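You operate a simulated robot arm through the tools that you are given. There is no shell and no other tool.

You run a simulated robot arm. Do the job below in one go: nothing can be reset, and whatever is moved stays where it is left.

JOB
Start roasting the low shelf's tray at the roasting card's heat.
Fine: the tray's ticket says which roast; tray in the roaster, lid on it, switch on.

Only the result counts: the job must be done as asked and must still hold three seconds after the hand-in. Knocking over, shifting, dropping, spilling or breaking anything else fails it. Lids that push on must go on centred and level and be pressed home; caps that screw on are set level and turned clockwise until they are tight.

ROBOT AND FRAMES
A 6-joint arm with a two-finger parallel gripper, fixed in place. Base frame: the origin is on the floor under the middle of its stand, x ahead of it, y to its left, z up. Units: m, degrees, N and s.
It reaches about 0.852 m from its shoulder. Its first joint turns from -115.0 to 115.0 degrees. Payload 3.43 kg.
Tool frame: the origin (TCP) lies between the finger pads and is the grasp point; the fingertips stand 0.034 m ahead of it; z points along the fingers, y is the line along which they close. Largest opening 0.128 m; finger width 0.024, thickness 0.012; the body of the gripper, 0.048 by 0.13 m, starts 0.096 m behind the TCP.
Orientation is told as [roll, pitch, yaw] about the base's x, y, z axes, in that order, counted from this pose: with the fingers straight down and closing along the base's y, the tool's x points along the base's -x, its y along +y and its z along -z.

CONTROLS
- The arm moves only by the tool nudge_tool. Its argument "rows" is a list of rows, each a list of 7 numbers: the shift along the tool's x, y, z in cm, then the turn, a rotation vector about the tool's x, y, z in degrees, then the finger opening in cm, from 0 to 12.8. In form: [[tx, ty, tz, rx, ry, rz, grip], ...]. A call has 1 to 20 rows; each row shifts and turns the commanded pose from where the row before left it, along the tool's axes as they then stand. Each row takes 0.2 s and may step no farther than 0.05 m and 8.6 degrees from the row before; otherwise, or with a gripper value out of range, the whole call is refused. Where a pose cannot be reached the arm comes as near as it can. A force on the tool above 40 N (or 10 N above the force at the start of the call, whichever is more), or a blocked arm, ends the call early, and 0.2 s more pass. The fingers move at their own pace (about 0.153 m/s each) and stop on an object; they squeeze with about 22 N. The grip force told is the motor's: it shows also when the fingers shut on nothing. Time passes only in rows, and 0.2 s behind the last, so rows that do not move let the fingers close. It gives the time, the measured TCP pose, the force on the tool (base axes), the opening and the grip force at its end, in the units of the frame above (readings bear some noise), with the torque about the TCP (base axes, N m) and any sound that the robot's microphone picked up.
- Cameras (640 x 400 px; columns grow to the right, rows downward): "scene" is fixed at [0.4002, 0.4982, 1.6666]; the picture's right is [-0.79, 0.61, 0.00], its down [0.58, 0.76, -0.31] and it looks along [-0.19, -0.24, -0.95] (base axes); focal length 306 px, centre (320, 200). "wrist" rides on the gripper at [0.076, -0.011, -0.16] in the tool frame; the picture's right is [0.15, 0.99, 0.00], its down [-0.88, 0.13, -0.46] and it looks along [-0.45, 0.07, 0.89] (tool axes); focal length 234 px, centre (320, 200). There is no depth. A picture from a camera that has moved, and an enlarged one, comes with that camera's place and axes in the base frame and with its lens.
- camera(camera): a new picture of that camera. No time passes.
- raise_lower(by): slides the trunk up (or, below 0, down) by that many m; the arm rides with it, the base frame stays. It gives what a move gives, with no picture.
- zoom(camera, box): a new picture of the part [left, top, right, bottom] of that camera's present view, enlarged. No time passes.
- sign_off(): hands the job in; it is judged then, once.

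Places have to be worked out from the pictures, the camera data and where the tool is seen. Open the gripper and draw the arm clear of the work before you hand the job in, unless the task says otherwise.

The tools are called as name(argument=value, ...) on one line, values as JSON. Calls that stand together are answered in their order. nudge_tool: Moves the arm, as the interface text tells. Its arguments: {"type":"object","properties":{"rows":{"type":"array"}},"required":["rows"]} The other tools are called the same way: raise_lower (by) moves the trunk up or down; camera (camera) takes a picture; zoom (camera, box) takes an enlarged picture of a part of a camera's view; sign_off () hands the job in.

At the start:

```text
time: 0.0
ee_pos: [0.1738, 0.3313, 1.2985]
tcp_rot: [0.0, 0.1, 0.0]
force: [1.2, -0.2, -0.5]
moment: [0.02, -0.01, 0.03]
opening: 0.1282
finger_force: 0.0
trunk travel left (down, up): [-0.925, 0.065]
```

scene: 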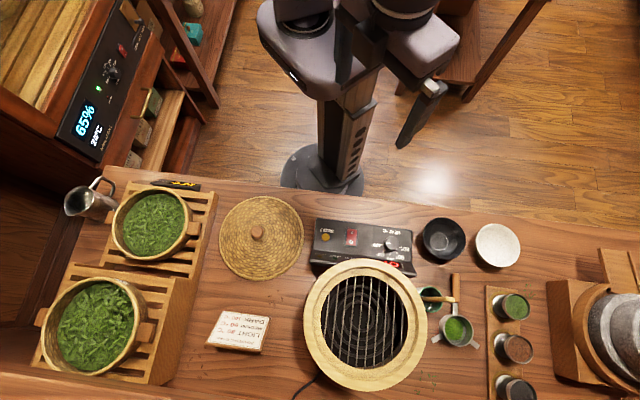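
wrist: 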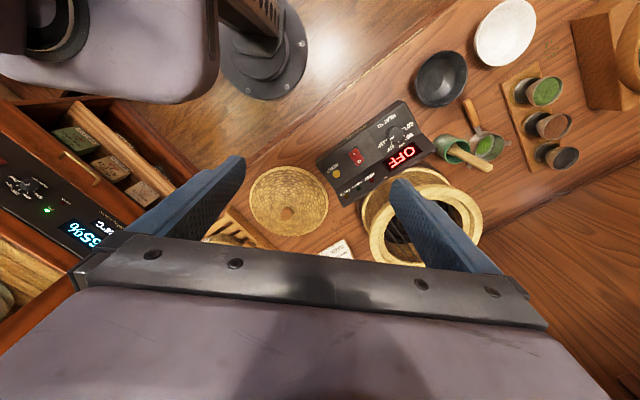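

I start by looking closer at the card, the roaster panel, the trays and any tickets.

zoom(camera="scene", box=[190, 290, 290, 370])

zoom(camera="scene", box=[300, 200, 430, 285])

zoom(camera="scene", box=[20, 170, 230, 390])

zoom(camera="scene", box=[290, 250, 490, 400])

```text
5.00 times, centred on (240, 330) of scene
camera zoom: at [0.4002, 0.4982, 1.6666], right [-0.79, 0.61, 0.0], down [0.58, 0.76, -0.31], along [-0.19, -0.24, -0.95], focal length 1529 px, centre (720, -450)
```

zoom: 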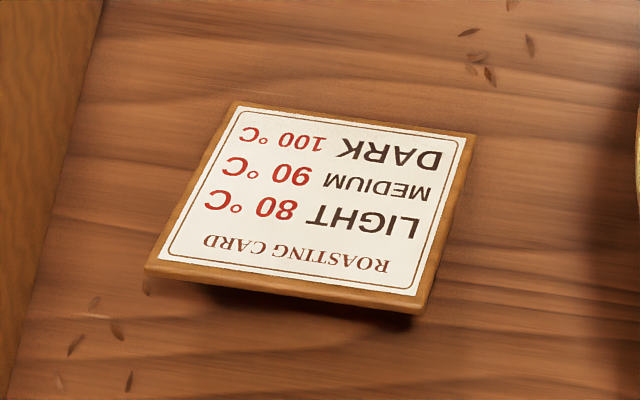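

```text
4.71 times, centred on (365, 242) of scene
camera zoom: at [0.4002, 0.4982, 1.6666], right [-0.79, 0.61, 0.0], down [0.58, 0.76, -0.31], along [-0.19, -0.24, -0.95], focal length 1439 px, centre (108, 0)
```

zoom: 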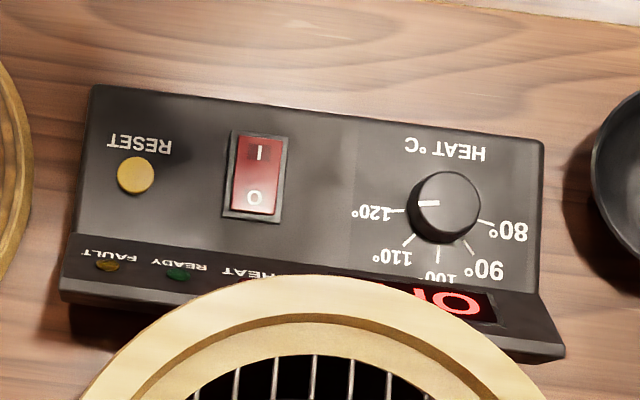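

```text
1.82 times, centred on (125, 280) of scene
camera zoom: at [0.4002, 0.4982, 1.6666], right [-0.79, 0.61, 0.0], down [0.58, 0.76, -0.31], along [-0.19, -0.24, -0.95], focal length 556 px, centre (674, 54)
```

zoom: 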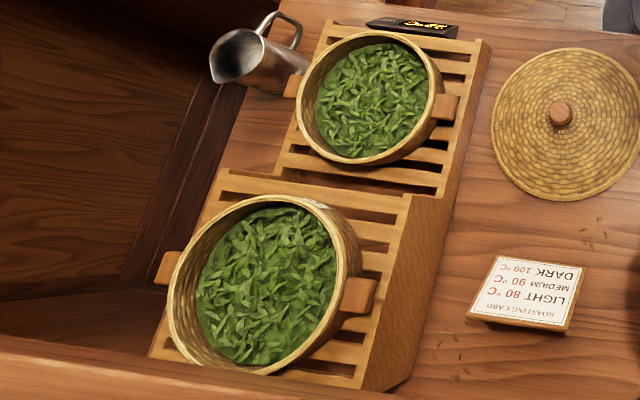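

```text
2.67 times, centred on (390, 325) of scene
camera zoom: at [0.4002, 0.4982, 1.6666], right [-0.79, 0.61, 0.0], down [0.58, 0.76, -0.31], along [-0.19, -0.24, -0.95], focal length 815 px, centre (133, -133)
```

zoom: 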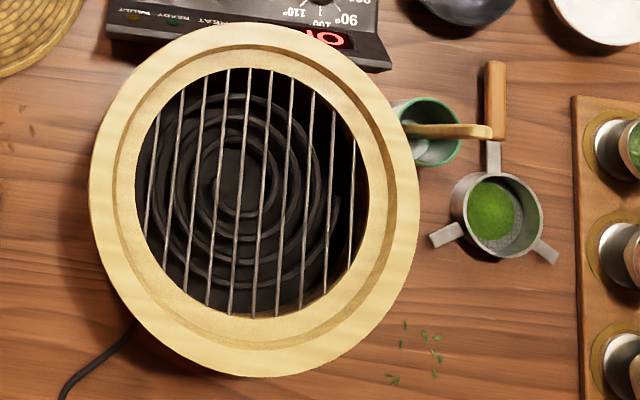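

Next I zoom on the tickets: the black display near the small tray and the white tag on the rim of the bigger tray.

zoom(camera="scene", box=[150, 170, 214, 210])

zoom(camera="scene", box=[80, 250, 176, 310])

zoom(camera="scene", box=[60, 170, 220, 270])

zoom(camera="scene", box=[30, 270, 190, 390])

zoom(camera="scene", box=[0, 0, 220, 180])

```text
10.00 times, centred on (182, 190) of scene
camera zoom: at [0.4002, 0.4982, 1.6666], right [-0.79, 0.61, 0.0], down [0.58, 0.76, -0.31], along [-0.19, -0.24, -0.95], focal length 3058 px, centre (1700, 300)
```

zoom: 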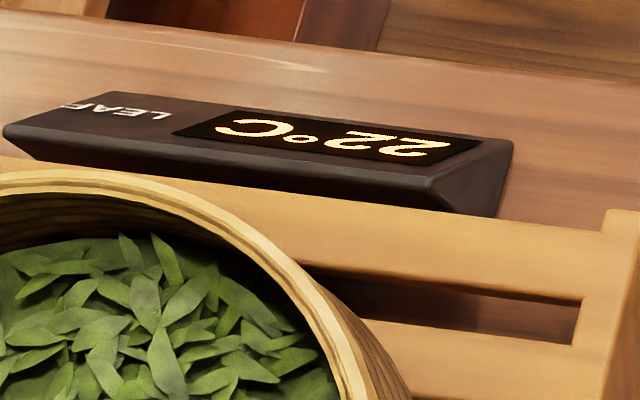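

```text
6.67 times, centred on (128, 280) of scene
camera zoom: at [0.4002, 0.4982, 1.6666], right [-0.79, 0.61, 0.0], down [0.58, 0.76, -0.31], along [-0.19, -0.24, -0.95], focal length 2038 px, centre (1600, -333)
```

zoom: 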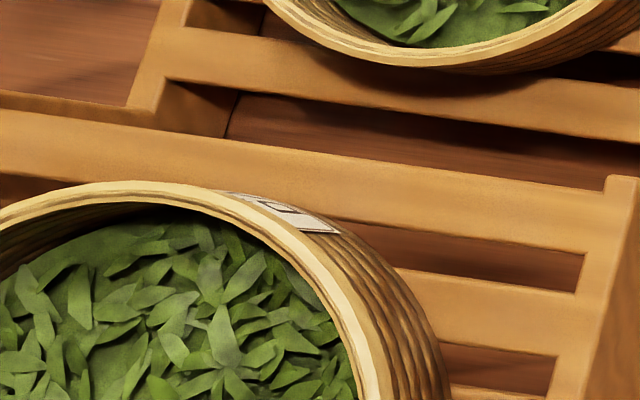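

```text
4.00 times, centred on (140, 220) of scene
camera zoom: at [0.4002, 0.4982, 1.6666], right [-0.79, 0.61, 0.0], down [0.58, 0.76, -0.31], along [-0.19, -0.24, -0.95], focal length 1223 px, centre (1040, 120)
```

zoom: 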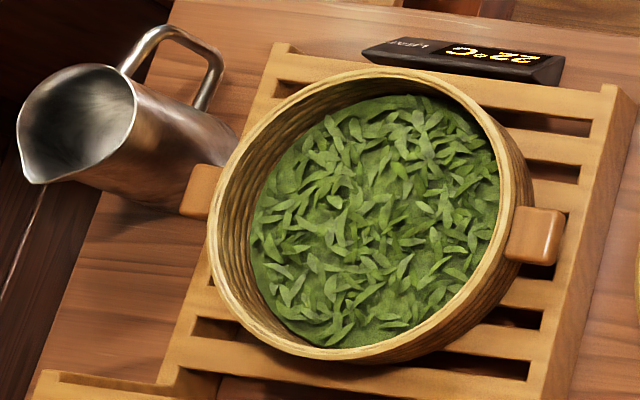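

```text
3.33 times, centred on (110, 330) of scene
camera zoom: at [0.4002, 0.4982, 1.6666], right [-0.79, 0.61, 0.0], down [0.58, 0.76, -0.31], along [-0.19, -0.24, -0.95], focal length 1019 px, centre (1020, -233)
```

zoom: 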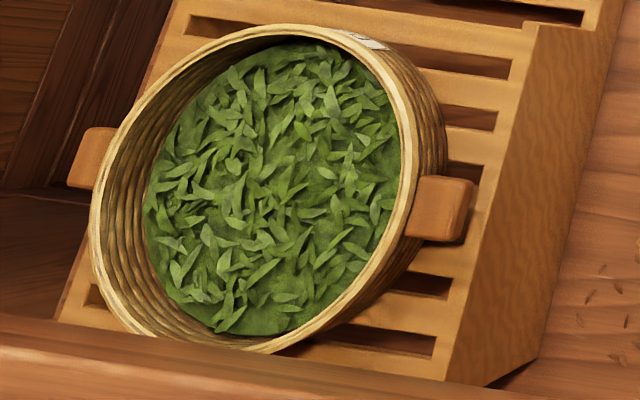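

```text
2.22 times, centred on (110, 90) of scene
camera zoom: at [0.4002, 0.4982, 1.6666], right [-0.79, 0.61, 0.0], down [0.58, 0.76, -0.31], along [-0.19, -0.24, -0.95], focal length 680 px, centre (787, 444)
```

zoom: 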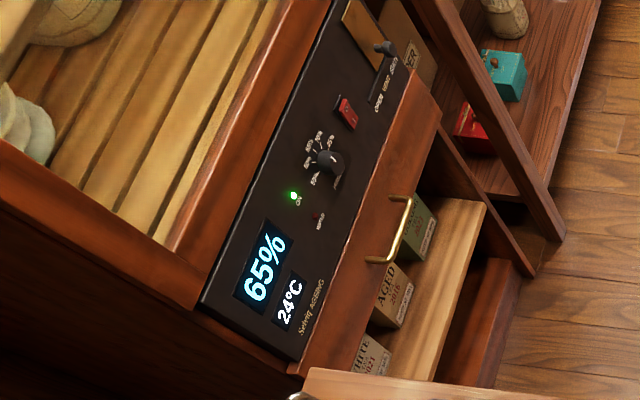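

The knob of the lid triangulates to about (0.43, 0.28, 0.91), so the table top is near z 0.87, and the tray on the low rack is near (0.61, 0.11). I move sideways and tilt the wrist forward to look at the low tray's ticket side (the robot side).

nudge_tool(rows=[[0, -4, 0, 0, 0, 0, 12.8], [0, -4, 0, 0, 0, 0, 12.8], [0, -4, 0, 0, 0, 0, 12.8], [0, -4, 0, 0, 0, 0, 12.8], [0, -4, 0, 0, 0, 0, 12.8], [0, 0, 0, 0, -8, 0, 12.8], [0, 0, 0, 0, -8, 0, 12.8], [0, 0, 0, 0, -8, 0, 12.8], [0, 0, 0, 0, -8, 0, 12.8]])

camera(camera="wrist")

camera(camera="scene")

```text
time: 2.0
ee_pos: [0.2387, 0.2421, 1.301]
tcp_rot: [-0.1, -32.0, 0.0]
force: [0.2, 0.0, -0.2]
moment: [-0.01, -0.02, -0.01]
opening: 0.1281
finger_force: 0.0
out of reach, approached as far as the arm can: row 3, 4, 5, 6, 7, 8, 9
trunk travel left (down, up): [-0.925, 0.065]
```

```text
taken
camera wrist: at [0.089, 0.232, 1.3969], right [-0.12, 0.99, -0.08], down [0.5, 0.13, 0.85], along [0.86, 0.07, -0.51], focal length 234 px, centre (320, 200)
```

wrist: 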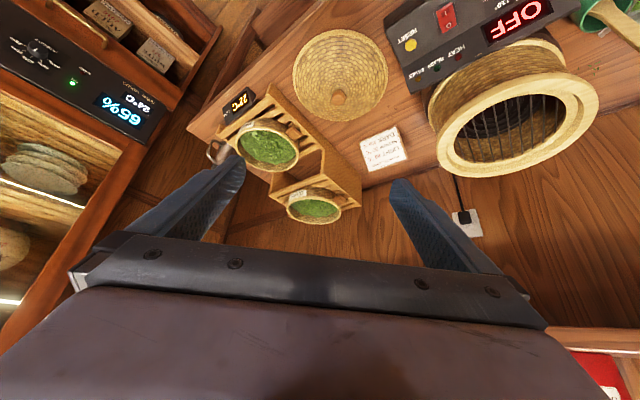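

```text
taken
```

scene: 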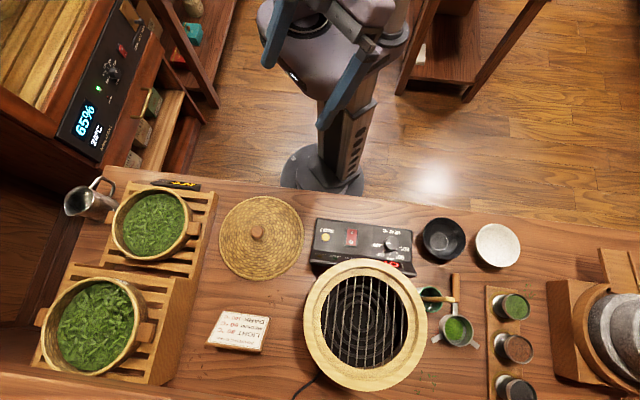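

The image now looks forward over the table; the low tray is at wrist pixel (270,150). Zooming in to see whether its ticket is visible.

zoom(camera="wrist", box=[210, 80, 370, 230])

zoom(camera="wrist", box=[235, 110, 305, 180])

zoom(camera="wrist", box=[380, 0, 640, 190])

```text
2.67 times, centred on (290, 155) of wrist
camera zoom: at [0.089, 0.232, 1.3969], right [-0.12, 0.99, -0.08], down [0.5, 0.13, 0.85], along [0.86, 0.07, -0.51], focal length 624 px, centre (400, 320)
```

zoom: 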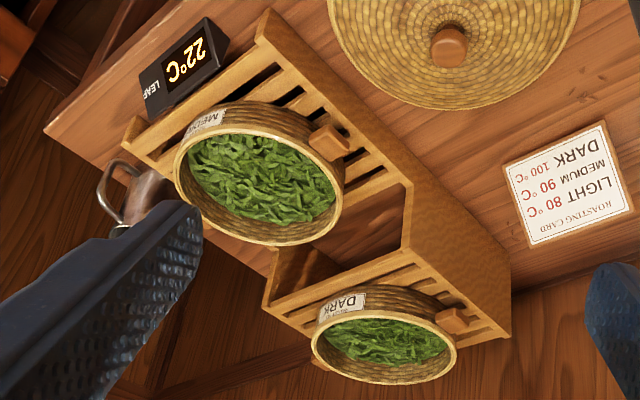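

```text
5.71 times, centred on (270, 145) of wrist
camera zoom: at [0.089, 0.232, 1.3969], right [-0.12, 0.99, -0.08], down [0.5, 0.13, 0.85], along [0.86, 0.07, -0.51], focal length 1338 px, centre (606, 514)
```

zoom: 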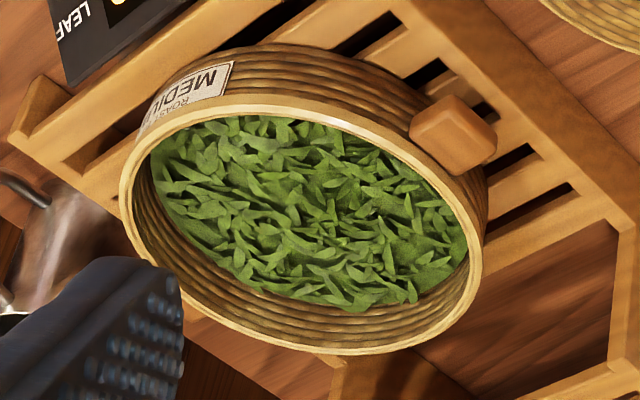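

```text
2.11 times, centred on (510, 95) of wrist
camera zoom: at [0.089, 0.232, 1.3969], right [-0.12, 0.99, -0.08], down [0.5, 0.13, 0.85], along [0.86, 0.07, -0.51], focal length 493 px, centre (-80, 421)
```

zoom: 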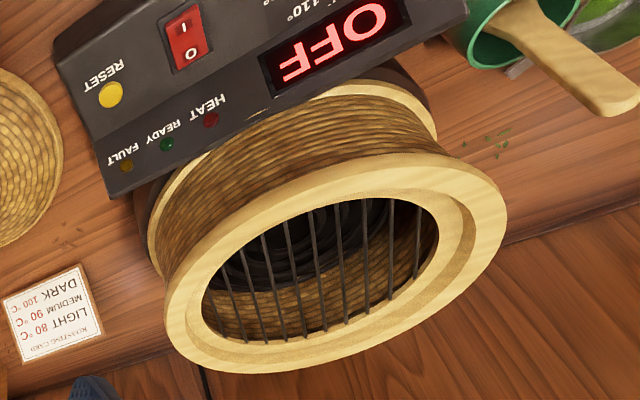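

The low tray's ticket reads MEDIUM (the high one DARK), so the heat is 90 °C. Low tray rim is about (0.618, 0.108, 0.930), roaster ring about (0.36, 0.60, 1.00). I level the wrist again and move over toward the panel to examine the dial and the ring.

nudge_tool(rows=[[0, 0, 0, 0, 8, 0, 12.8], [0, 0, 0, 0, 8, 0, 12.8], [0, 0, 0, 0, 8, 0, 12.8], [0, 0, 0, 0, 8, 0, 12.8], [0, 4, 0, 0, 0, 0, 12.8], [0, 4, 0, 0, 0, 0, 12.8], [0, 4, 0, 0, 0, 0, 12.8], [0, 4, 0, 0, 0, 0, 12.8], [0, 4, 0, 0, 0, 0, 12.8], [0, 4, 0, 0, 0, 0, 12.8], [0, 4, 0, 0, 0, 0, 12.8]])

camera(camera="wrist")

camera(camera="scene")

```text
time: 4.4
ee_pos: [0.2323, 0.4963, 1.2894]
tcp_rot: [0.0, 0.0, 0.0]
force: [0.1, -0.3, 0.2]
moment: [0.08, -0.03, -0.03]
opening: 0.128
finger_force: 0.0
out of reach, approached as far as the arm can: row 11
trunk travel left (down, up): [-0.925, 0.065]
```

```text
taken
camera wrist: at [0.1568, 0.4851, 1.45], right [-0.15, 0.99, 0.0], down [0.88, 0.13, 0.46], along [0.45, 0.07, -0.89], focal length 234 px, centre (320, 200)
```

wrist: 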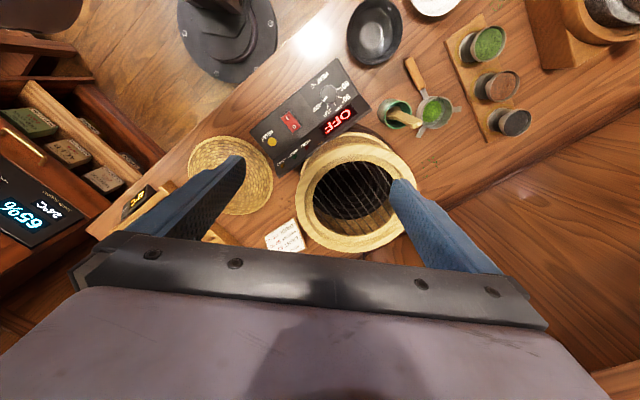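

```text
taken
```

scene: 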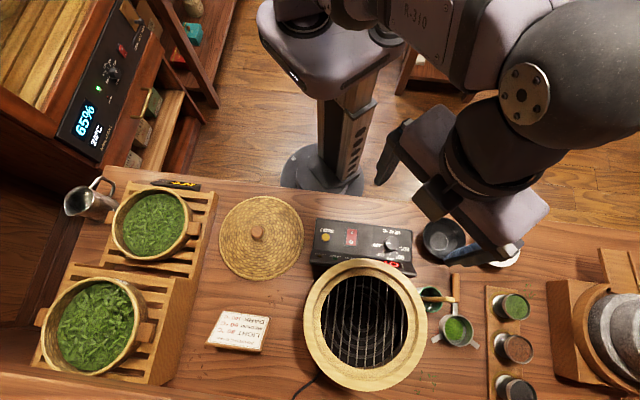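

Good view of the panel. I zoom on dial, switch and ring.

zoom(camera="wrist", box=[245, 50, 375, 175])

zoom(camera="wrist", box=[305, 70, 355, 120])

zoom(camera="wrist", box=[280, 120, 440, 260])

zoom(camera="scene", box=[375, 222, 415, 262])

```text
3.20 times, centred on (310, 112) of wrist
camera zoom: at [0.1568, 0.4851, 1.45], right [-0.15, 0.99, 0.0], down [0.88, 0.13, 0.46], along [0.45, 0.07, -0.89], focal length 749 px, centre (352, 480)
```

zoom: 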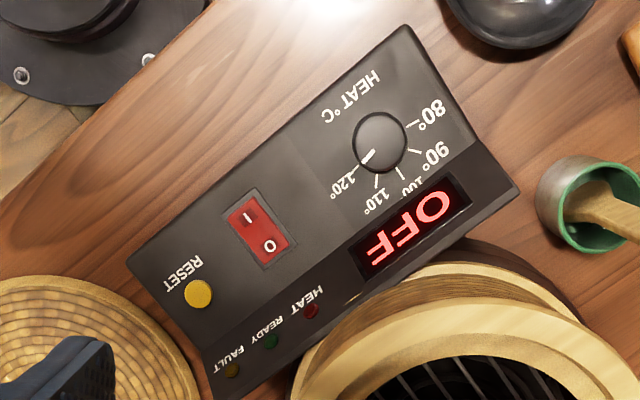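

```text
8.00 times, centred on (330, 95) of wrist
camera zoom: at [0.1568, 0.4851, 1.45], right [-0.15, 0.99, 0.0], down [0.88, 0.13, 0.46], along [0.45, 0.07, -0.89], focal length 1873 px, centre (240, 1040)
```

zoom: 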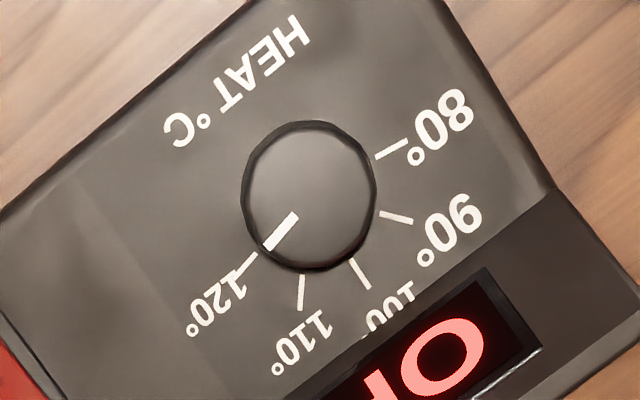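

```text
2.86 times, centred on (360, 190) of wrist
camera zoom: at [0.1568, 0.4851, 1.45], right [-0.15, 0.99, 0.0], down [0.88, 0.13, 0.46], along [0.45, 0.07, -0.89], focal length 669 px, centre (206, 229)
```

zoom: 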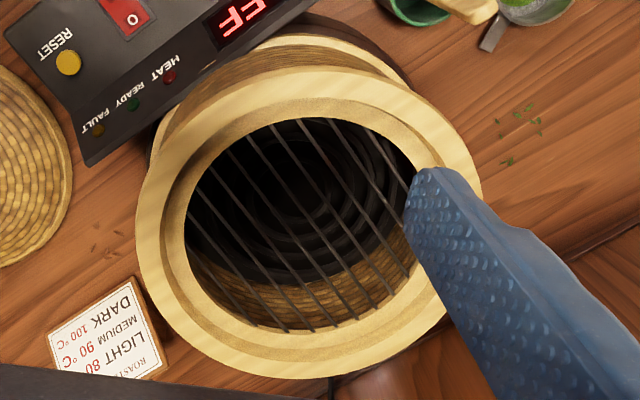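

```text
10.00 times, centred on (395, 242) of scene
camera zoom: at [0.4002, 0.4982, 1.6666], right [-0.79, 0.61, 0.0], down [0.58, 0.76, -0.31], along [-0.19, -0.24, -0.95], focal length 3058 px, centre (-430, -220)
```

zoom: 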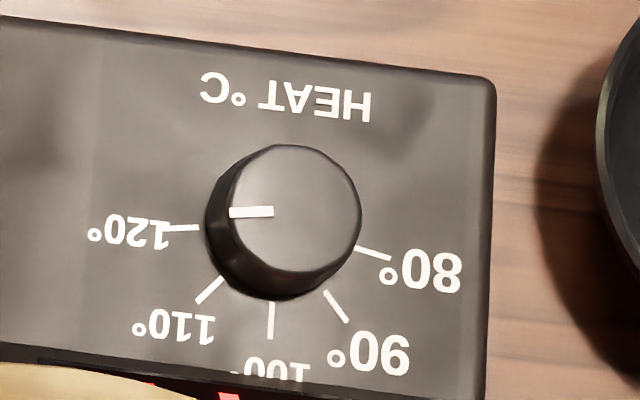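

The dial is a round knob about 36 mm wide near (0.180, 0.505, 0.92) pointing at 120°, the ticks about 40° apart, so it needs about +120° counter-clockwise from above to reach 90°. I lower the trunk in part and check.

raise_lower(by=-0.15)

camera(camera="wrist")

camera(camera="scene")

```text
time: 6.2
ee_pos: [0.2329, 0.4966, 1.1399]
tcp_rot: [0.1, 0.0, 0.0]
force: [-0.5, -0.2, -0.5]
moment: [0.0, 0.0, -0.01]
opening: 0.1277
finger_force: 0.0
trunk travel left (down, up): [-0.775, 0.215]
```

```text
taken
camera wrist: at [0.1582, 0.4865, 1.2997], right [-0.15, 0.99, 0.0], down [0.88, 0.13, 0.46], along [0.45, 0.07, -0.89], focal length 234 px, centre (320, 200)
```

wrist: 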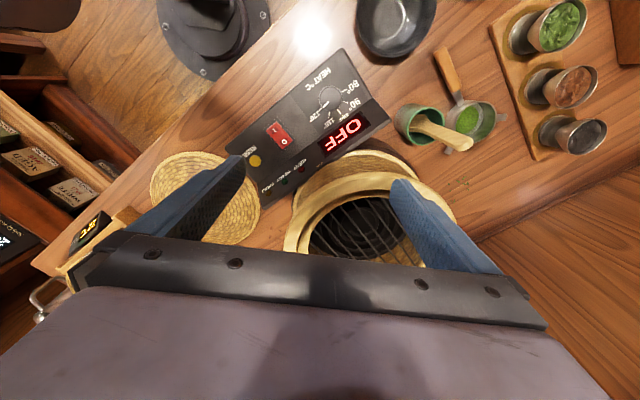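

```text
taken
```

scene: 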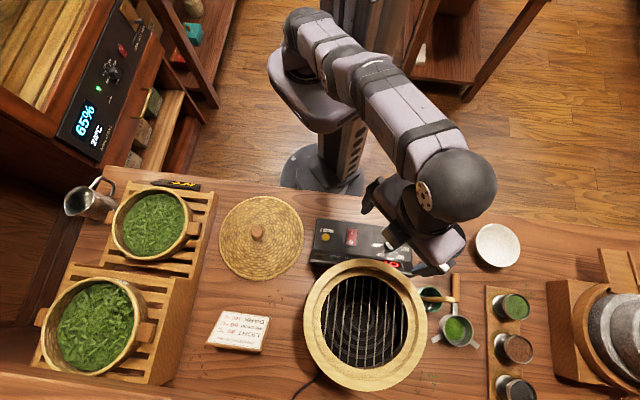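

Trunk is now lower and the arm is clear. Let me check the panel's shape and ring height from here.

zoom(camera="wrist", box=[225, 50, 395, 200])

zoom(camera="wrist", box=[270, 130, 470, 260])

```text
2.67 times, centred on (310, 125) of wrist
camera zoom: at [0.1582, 0.4865, 1.2997], right [-0.15, 0.99, 0.0], down [0.88, 0.13, 0.46], along [0.45, 0.07, -0.89], focal length 624 px, centre (347, 400)
```

zoom: 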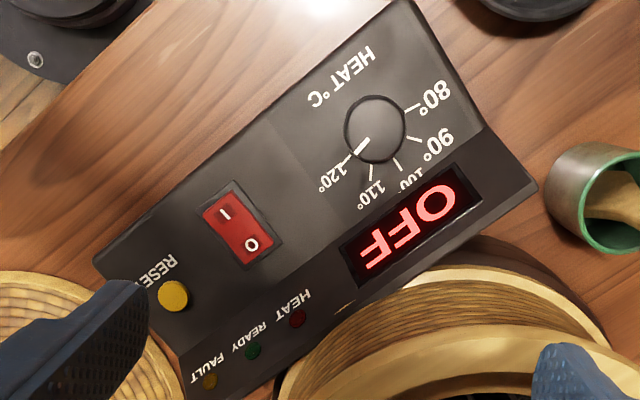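

```text
3.08 times, centred on (370, 195) of wrist
camera zoom: at [0.1582, 0.4865, 1.2997], right [-0.15, 0.99, 0.0], down [0.88, 0.13, 0.46], along [0.45, 0.07, -0.89], focal length 720 px, centre (166, 215)
```

zoom: 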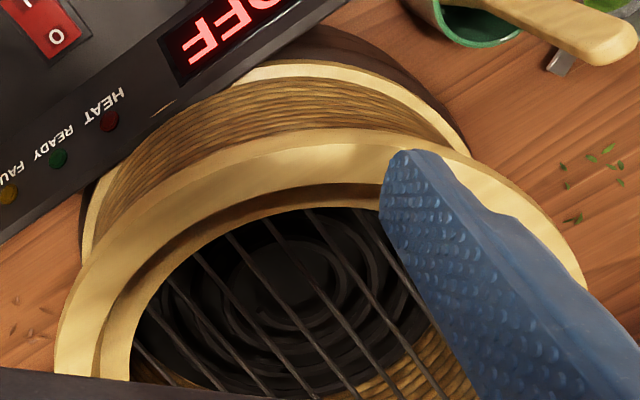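

Knob is around (0.180, 0.504, 0.919). I move over it at a safe height with the fingers opened to about 7 cm and rotate the gripper by 60° so that the turn can go through a symmetric range.

nudge_tool(rows=[[2.6, 0.4, 0, 0, 0, 0, 7], [2.6, 0.4, 0, 0, 0, 0, 7], [0, 0, 3.5, 0, 0, 7.5, 7], [0, 0, 3.5, 0, 0, 7.5, 7], [0, 0, 3.5, 0, 0, 7.5, 7], [0, 0, 2, 0, 0, 7.5, 7], [0, 0, 0, 0, 0, 7.5, 7], [0, 0, 0, 0, 0, 7.5, 7], [0, 0, 0, 0, 0, 7.5, 7], [0, 0, 0, 0, 0, 7.5, 7]])

camera(camera="wrist")

camera(camera="scene")

```text
time: 8.3
ee_pos: [0.1828, 0.5061, 1.0149]
tcp_rot: [0.0, -0.1, -60.0]
force: [0.7, -1.0, -0.1]
moment: [0.01, -0.01, -0.02]
opening: 0.07
finger_force: 0.1
trunk travel left (down, up): [-0.775, 0.215]
```

```text
taken
camera wrist: at [0.1347, 0.5658, 1.1743], right [0.78, 0.62, 0.0], down [0.55, -0.7, 0.46], along [0.28, -0.36, -0.89], focal length 234 px, centre (320, 200)
```

wrist: 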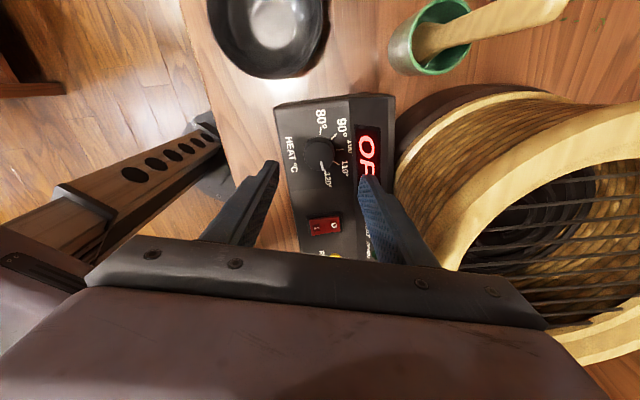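

```text
taken
```

scene: 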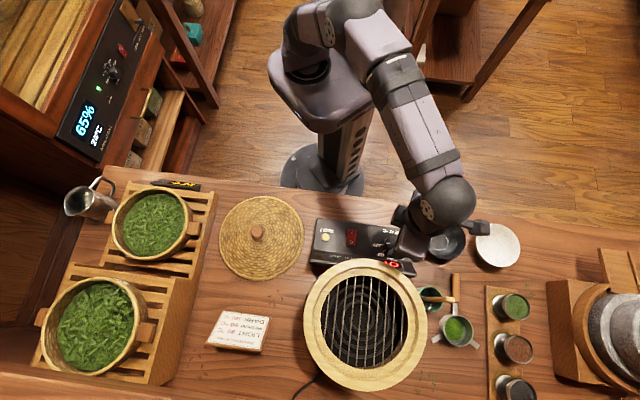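

The fingers straddle the panel. I zoom to see exactly where the knob lies relative to the tool axis (which should project near wrist pixel (320,156) at the knob's height).

zoom(camera="wrist", box=[260, 90, 400, 200])

zoom(camera="scene", box=[340, 180, 460, 280])

```text
3.64 times, centred on (330, 145) of wrist
camera zoom: at [0.1347, 0.5658, 1.1743], right [0.78, 0.62, 0.0], down [0.55, -0.7, 0.46], along [0.28, -0.36, -0.89], focal length 852 px, centre (284, 400)
```

zoom: 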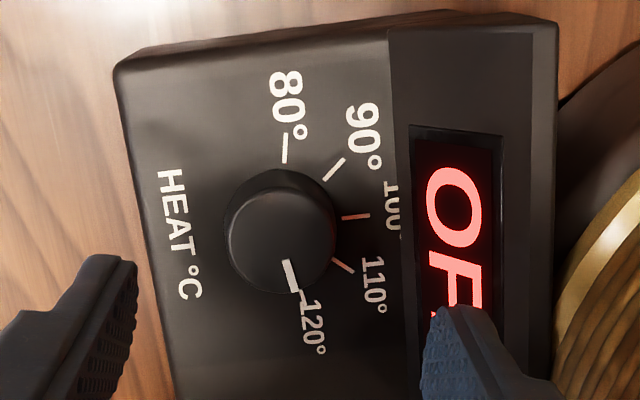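

```text
4.00 times, centred on (400, 230) of scene
camera zoom: at [0.4002, 0.4982, 1.6666], right [-0.79, 0.61, 0.0], down [0.58, 0.76, -0.31], along [-0.19, -0.24, -0.95], focal length 1223 px, centre (0, 80)
```

zoom: 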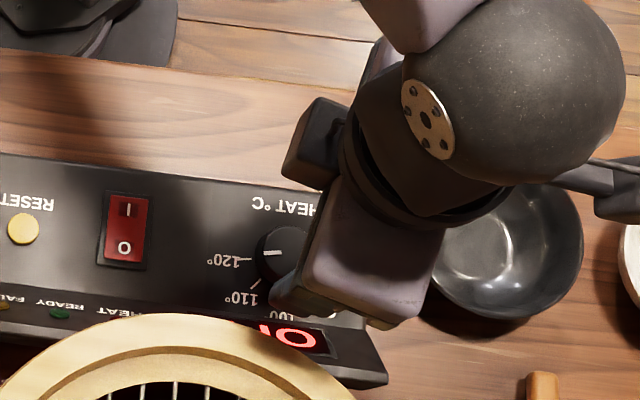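

The tool axis is right over the knob. The display section seems to rise toward the ring, so I grip with the fingers lying along the panel instead: I rotate to yaw 15°, set the opening to 5.2 cm and go down to TCP z≈0.955 first.

nudge_tool(rows=[[0, 0, 0, 0, 0, -7.5, 5.2], [0, 0, 0, 0, 0, -7.5, 5.2], [0, 0, 0, 0, 0, -7.5, 5.2], [0, 0, 0, 0, 0, -7.5, 5.2], [0, 0, 0, 0, 0, -7.5, 5.2], [0, 0, 0, 0, 0, -7.5, 5.2], [0, 0, 0, 0, 0, -7.5, 5.2], [0, 0, 0, 0, 0, -7.5, 5.2], [0, 0, 0, 0, 0, -7.5, 5.2], [0, 0, 0, 0, 0, -7.5, 5.2], [0, 0, 3, 0, 0, 0, 5.2]])

camera(camera="wrist")

zoom(camera="wrist", box=[250, 70, 400, 190])

zoom(camera="scene", box=[340, 180, 460, 280])

```text
time: 10.8
ee_pos: [0.1809, 0.5078, 0.9837]
tcp_rot: [0.1, 0.0, 15.1]
force: [0.2, -0.2, 0.0]
moment: [0.0, 0.0, -0.01]
opening: 0.0517
finger_force: 0.1
trunk travel left (down, up): [-0.775, 0.215]
```

```text
taken
camera wrist: at [0.1107, 0.4764, 1.1436], right [-0.4, 0.92, 0.0], down [0.82, 0.36, 0.46], along [0.42, 0.18, -0.89], focal length 234 px, centre (320, 200)
```

wrist: 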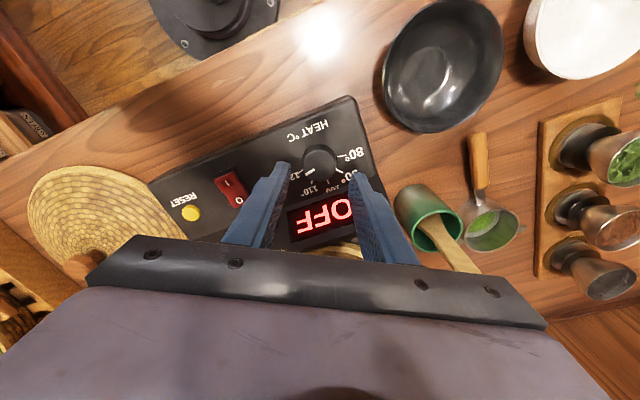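

```text
3.33 times, centred on (325, 130) of wrist
camera zoom: at [0.1107, 0.4764, 1.1436], right [-0.4, 0.92, 0.0], down [0.82, 0.36, 0.46], along [0.42, 0.18, -0.89], focal length 781 px, centre (303, 433)
```

zoom: 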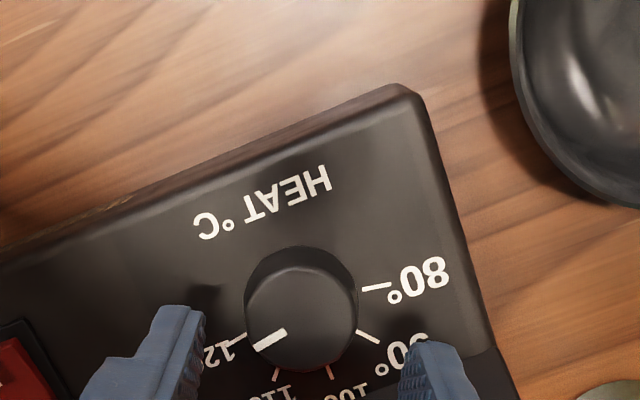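

```text
4.00 times, centred on (400, 230) of scene
camera zoom: at [0.4002, 0.4982, 1.6666], right [-0.79, 0.61, 0.0], down [0.58, 0.76, -0.31], along [-0.19, -0.24, -0.95], focal length 1223 px, centre (0, 80)
```

zoom: 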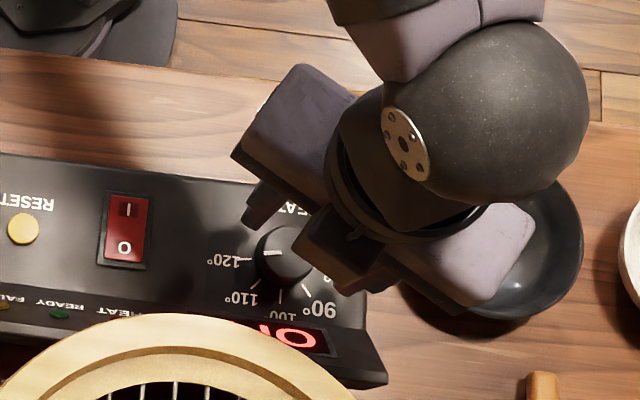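

Tool axis and knob centre coincide in the picture. I descend 4.3 cm so the fingertips sit around z 0.907, then close on the knob.

nudge_tool(rows=[[0, 0, 1.5, 0, 0, 0, 5.2], [0, 0, 1.5, 0, 0, 0, 5.2], [0, 0, 1.3, 0, 0, 0, 5.2], [0, 0, 0, 0, 0, 0, 5.2]])

zoom(camera="wrist", box=[250, 70, 400, 190])

zoom(camera="scene", box=[340, 180, 460, 280])

```text
time: 11.8
ee_pos: [0.1808, 0.5055, 0.9423]
tcp_rot: [0.0, 0.0, 15.0]
force: [-0.6, -0.1, 0.8]
moment: [0.01, 0.03, 0.02]
opening: 0.0519
finger_force: 0.1
trunk travel left (down, up): [-0.775, 0.215]
```

```text
3.33 times, centred on (325, 130) of wrist
camera zoom: at [0.111, 0.4755, 1.1013], right [-0.4, 0.92, 0.0], down [0.82, 0.35, 0.46], along [0.42, 0.18, -0.89], focal length 781 px, centre (303, 433)
```

zoom: 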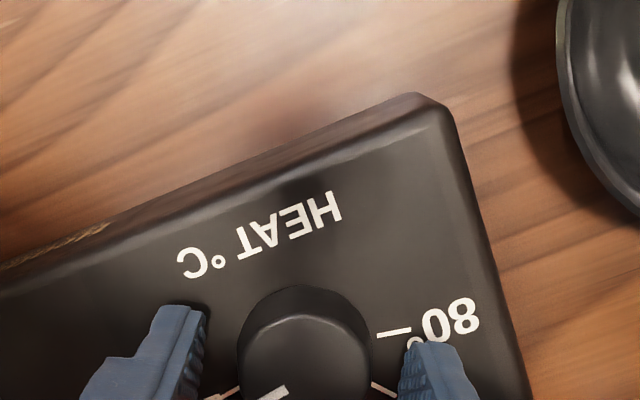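

```text
4.00 times, centred on (400, 230) of scene
camera zoom: at [0.4002, 0.4982, 1.6666], right [-0.79, 0.61, 0.0], down [0.58, 0.76, -0.31], along [-0.19, -0.24, -0.95], focal length 1223 px, centre (0, 80)
```

zoom: 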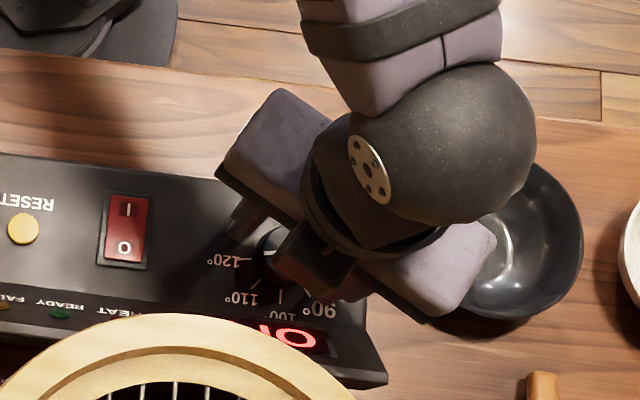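

The fingers straddle the knob with no contact. Closing on it now.

nudge_tool(rows=[[0, 0, 0, 0, 0, 0, 3.5], [0, 0, 0, 0, 0, 0, 2.5], [0, 0, 0, 0, 0, 0, 2.5]])

```text
time: 12.6
ee_pos: [0.1814, 0.5056, 0.9403]
tcp_rot: [0.0, 0.1, 15.1]
force: [-1.0, 0.3, -2.2]
moment: [0.07, -0.07, 0.03]
opening: 0.0348
finger_force: 45.1
trunk travel left (down, up): [-0.775, 0.215]
```

Gripped at 34.8 mm with hardly any side force. Now I turn 60° counter-clockwise seen from above.

nudge_tool(rows=[[0, 0, 0, 0, 0, -6, 2.5], [0, 0, 0, 0, 0, -6, 2.5], [0, 0, 0, 0, 0, -6, 2.5], [0, 0, 0, 0, 0, -6, 2.5], [0, 0, 0, 0, 0, -6, 2.5], [0, 0, 0, 0, 0, -6, 2.5], [0, 0, 0, 0, 0, -6, 2.5], [0, 0, 0, 0, 0, -6, 2.5], [0, 0, 0, 0, 0, -6, 2.5], [0, 0, 0, 0, 0, -6, 2.5], [0, 0, 0, 0, 0, 0, 2.5]])

zoom(camera="wrist", box=[250, 100, 400, 220])

zoom(camera="scene", box=[340, 180, 460, 280])

```text
time: 14.9
ee_pos: [0.1806, 0.5048, 0.9417]
tcp_rot: [0.0, 0.0, 75.1]
force: [-5.3, 6.7, -2.2]
moment: [0.07, 0.33, -0.02]
opening: 0.0349
finger_force: 45.0
trunk travel left (down, up): [-0.775, 0.215]
```

```text
3.33 times, centred on (325, 160) of wrist
camera zoom: at [0.1722, 0.4306, 1.1013], right [-0.99, 0.11, 0.0], down [0.1, 0.88, 0.46], along [0.05, 0.45, -0.89], focal length 781 px, centre (303, 333)
```

zoom: 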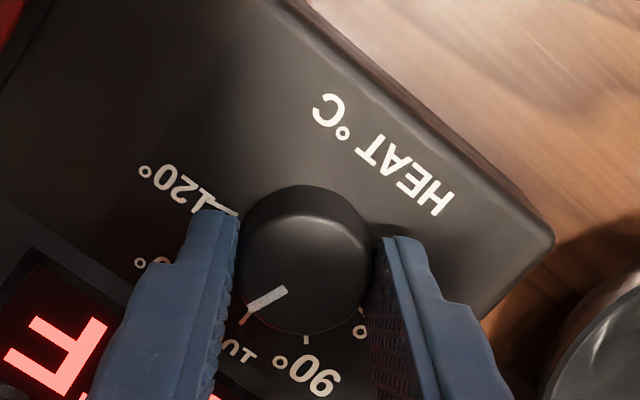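

```text
4.00 times, centred on (400, 230) of scene
camera zoom: at [0.4002, 0.4982, 1.6666], right [-0.79, 0.61, 0.0], down [0.58, 0.76, -0.31], along [-0.19, -0.24, -0.95], focal length 1223 px, centre (0, 80)
```

zoom: 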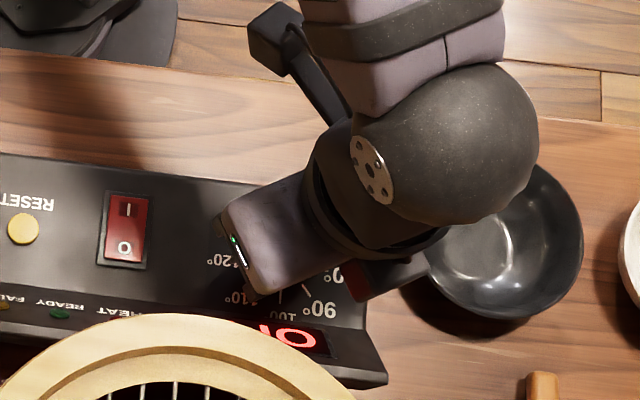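

The pointer followed and now lies midway between 110 and 100, as expected for 60°. I release, swing back 60°, regrip and turn another 60°.

nudge_tool(rows=[[0, 0, 0, 0, 0, 0, 5.4], [0, 0, 0, 0, 0, 0, 5.4], [0, 0, 0, 0, 0, 7.5, 5.4], [0, 0, 0, 0, 0, 7.5, 5.4], [0, 0, 0, 0, 0, 7.5, 5.4], [0, 0, 0, 0, 0, 7.5, 5.4], [0, 0, 0, 0, 0, 7.5, 5.4], [0, 0, 0, 0, 0, 7.5, 5.4], [0, 0, 0, 0, 0, 7.5, 5.4], [0, 0, 0, 0, 0, 7.5, 5.4], [0, 0, 0, 0, 0, 0, 5.4]])

zoom(camera="wrist", box=[250, 100, 400, 220])

```text
time: 17.4
ee_pos: [0.1816, 0.5044, 0.9429]
tcp_rot: [0.0, 0.0, 15.0]
force: [-0.3, 0.2, 0.0]
moment: [0.01, -0.02, -0.03]
opening: 0.0541
finger_force: 0.1
trunk travel left (down, up): [-0.775, 0.215]
```

```text
3.33 times, centred on (325, 160) of wrist
camera zoom: at [0.1115, 0.4753, 1.1019], right [-0.4, 0.92, 0.0], down [0.82, 0.35, 0.46], along [0.42, 0.18, -0.89], focal length 781 px, centre (303, 333)
```

zoom: 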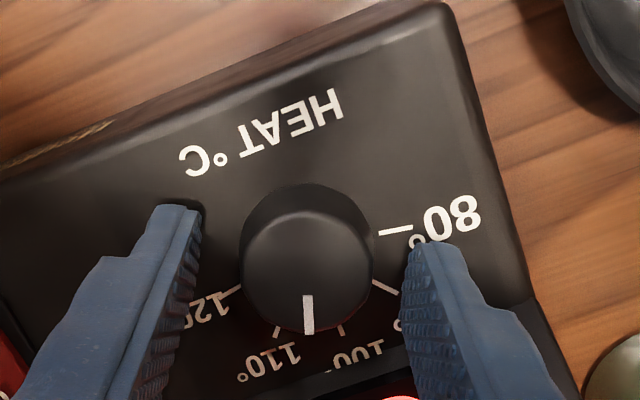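

Pointer stays midway between 110 and 100. Regrip and turn another 60°.

nudge_tool(rows=[[0, 0, 0, 0, 0, 0, 3.5], [0, 0, 0, 0, 0, 0, 2.5], [0, 0, 0, 0, 0, 0, 2.5], [0, 0, 0, 0, 0, -6, 2.5], [0, 0, 0, 0, 0, -6, 2.5], [0, 0, 0, 0, 0, -6, 2.5], [0, 0, 0, 0, 0, -6, 2.5], [0, 0, 0, 0, 0, -6, 2.5], [0, 0, 0, 0, 0, -6, 2.5], [0, 0, 0, 0, 0, -6, 2.5], [0, 0, 0, 0, 0, -6, 2.5], [0, 0, 0, 0, 0, -6, 2.5], [0, 0, 0, 0, 0, -6, 2.5], [0, 0, 0, 0, 0, 0, 2.5]])

zoom(camera="wrist", box=[250, 100, 400, 220])

```text
time: 20.4
ee_pos: [0.1809, 0.5067, 0.9418]
tcp_rot: [0.1, -0.2, 75.1]
force: [-5.9, 11.1, 12.4]
moment: [-0.48, 0.57, -0.01]
opening: 0.0346
finger_force: 45.0
trunk travel left (down, up): [-0.775, 0.215]
```

```text
3.33 times, centred on (325, 160) of wrist
camera zoom: at [0.1721, 0.4304, 1.1016], right [-0.99, 0.11, 0.0], down [0.1, 0.88, 0.46], along [0.05, 0.46, -0.89], focal length 781 px, centre (303, 333)
```

zoom: 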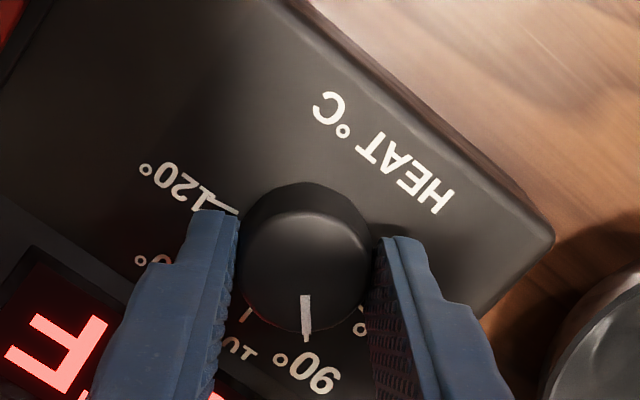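

The pointer now lines up with the 90° tick. I release and back straight up, then check the dial.

nudge_tool(rows=[[0, 0, 0, 0, 0, 0, 5.4], [0, 0, 0, 0, 0, 0, 5.4], [0, 0, -3, 0, 0, 0, 5.4], [0, 0, -4, 0, 0, 0, 5.4], [0, 0, -5, 0, 0, 0, 5.4], [0, 0, -5, 0, 0, 0, 5.4]])

camera(camera="wrist")

zoom(camera="wrist", box=[270, 80, 370, 180])

```text
time: 21.8
ee_pos: [0.1817, 0.5043, 1.1105]
tcp_rot: [0.0, 0.1, 75.1]
force: [0.1, -1.1, -0.3]
moment: [-0.02, 0.02, 0.0]
opening: 0.0539
finger_force: 0.1
trunk travel left (down, up): [-0.775, 0.215]
```

```text
taken
camera wrist: at [0.174, 0.4285, 1.271], right [-0.99, 0.11, 0.0], down [0.1, 0.88, 0.45], along [0.05, 0.45, -0.89], focal length 234 px, centre (320, 200)
```

wrist: 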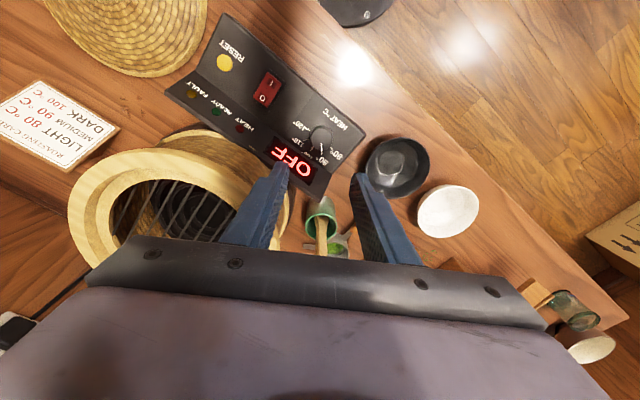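

```text
4.00 times, centred on (320, 130) of wrist
camera zoom: at [0.174, 0.4285, 1.271], right [-0.99, 0.11, 0.0], down [0.1, 0.88, 0.45], along [0.05, 0.45, -0.89], focal length 937 px, centre (320, 480)
```

zoom: 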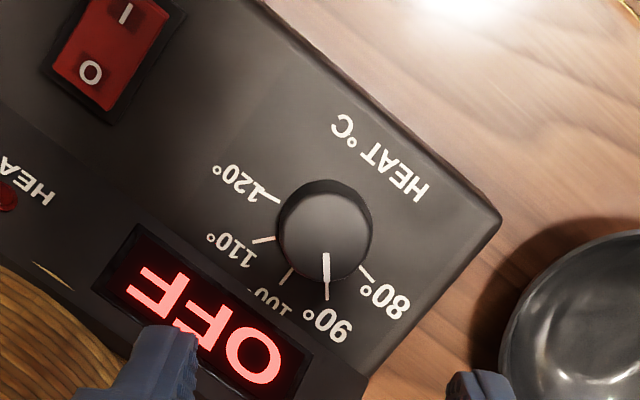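

Dial is set at 90°. Now I need precise positions of the roaster ring; I turn to yaw 45° and move the wrist camera over toward the ring to look at it.

nudge_tool(rows=[[0, 0, -2, 0, 0, 7.5, 12.8], [0, 0, -2, 0, 0, 7.5, 12.8], [0, 0, 0, 0, 0, 7.5, 12.8], [0, 0, 0, 0, 0, 7.5, 12.8], [-2.7, -1.45, 0, 0, 0, 0, 12.8], [-2.7, -1.45, 0, 0, 0, 0, 12.8], [-2.7, -1.45, 0, 0, 0, 0, 12.8], [-2.7, -1.45, 0, 0, 0, 0, 12.8]])

camera(camera="wrist")

camera(camera="scene")

```text
time: 23.6
ee_pos: [0.2729, 0.4908, 1.1253]
tcp_rot: [0.0, -0.1, 45.0]
force: [-0.1, -0.1, 1.0]
moment: [0.06, 0.0, 0.03]
opening: 0.128
finger_force: 0.1
out of reach, approached as far as the arm can: row 5, 6, 7, 8
trunk travel left (down, up): [-0.775, 0.215]
```

```text
taken
camera wrist: at [0.2277, 0.4286, 1.2847], right [-0.8, 0.6, 0.0], down [0.53, 0.71, 0.46], along [0.27, 0.37, -0.89], focal length 234 px, centre (320, 200)
```

wrist: 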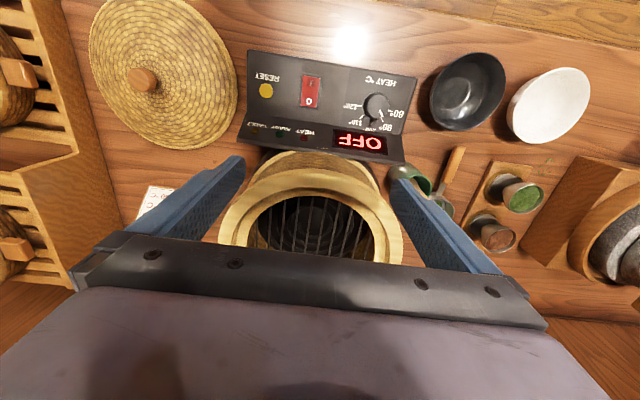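

```text
taken
```

scene: 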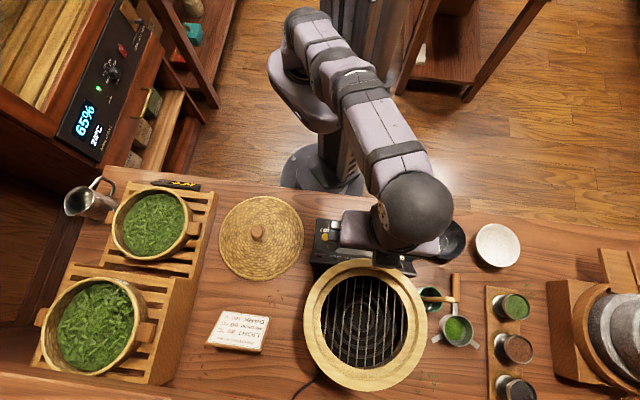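

Out of reach here because the trunk is low relative to the tool; more reach will come with the trunk raised. First I zoom on the ring from this view.

zoom(camera="wrist", box=[200, 140, 420, 270])

zoom(camera="wrist", box=[60, 0, 260, 160])

```text
2.91 times, centred on (310, 205) of wrist
camera zoom: at [0.2277, 0.4286, 1.2847], right [-0.8, 0.6, 0.0], down [0.53, 0.71, 0.46], along [0.27, 0.37, -0.89], focal length 681 px, centre (349, 186)
```

zoom: 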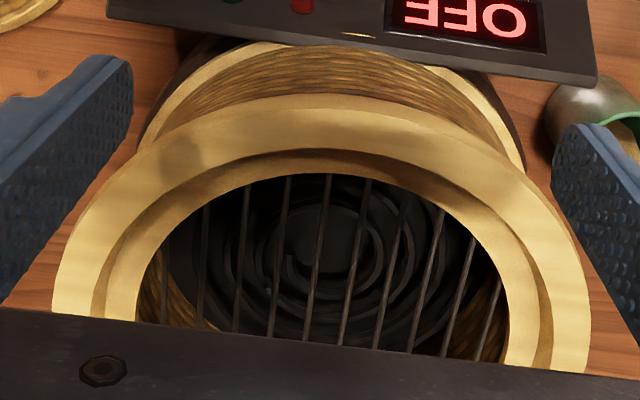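

```text
2.50 times, centred on (160, 80) of wrist
camera zoom: at [0.2277, 0.4286, 1.2847], right [-0.8, 0.6, 0.0], down [0.53, 0.71, 0.46], along [0.27, 0.37, -0.89], focal length 585 px, centre (720, 500)
```

zoom: 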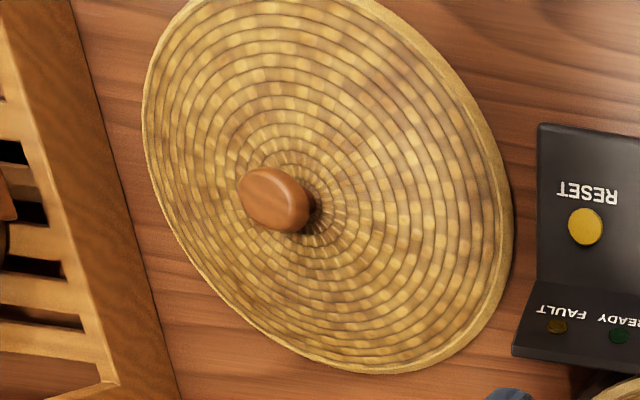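

I raise the trunk fully for more reach and a wider view of the ring.

raise_lower(by=0.215)

camera(camera="wrist")

```text
time: 25.8
ee_pos: [0.2724, 0.4912, 1.3395]
tcp_rot: [0.1, 0.0, 45.0]
force: [-0.8, 0.3, 0.2]
moment: [0.04, -0.01, 0.03]
opening: 0.1279
finger_force: 0.1
trunk travel left (down, up): [-0.99, 0.0]
```

```text
taken
camera wrist: at [0.227, 0.4297, 1.4993], right [-0.8, 0.6, 0.0], down [0.53, 0.71, 0.46], along [0.27, 0.37, -0.89], focal length 234 px, centre (320, 200)
```

wrist: 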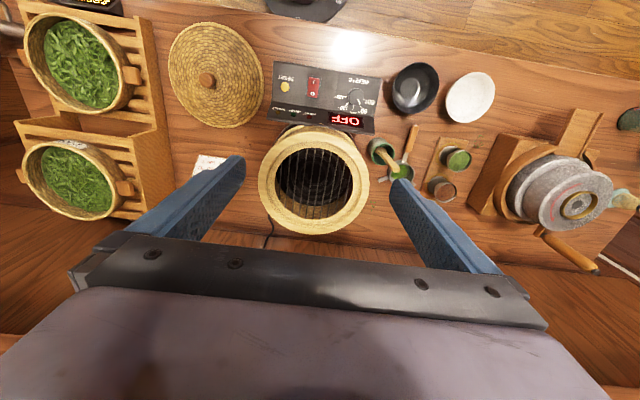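

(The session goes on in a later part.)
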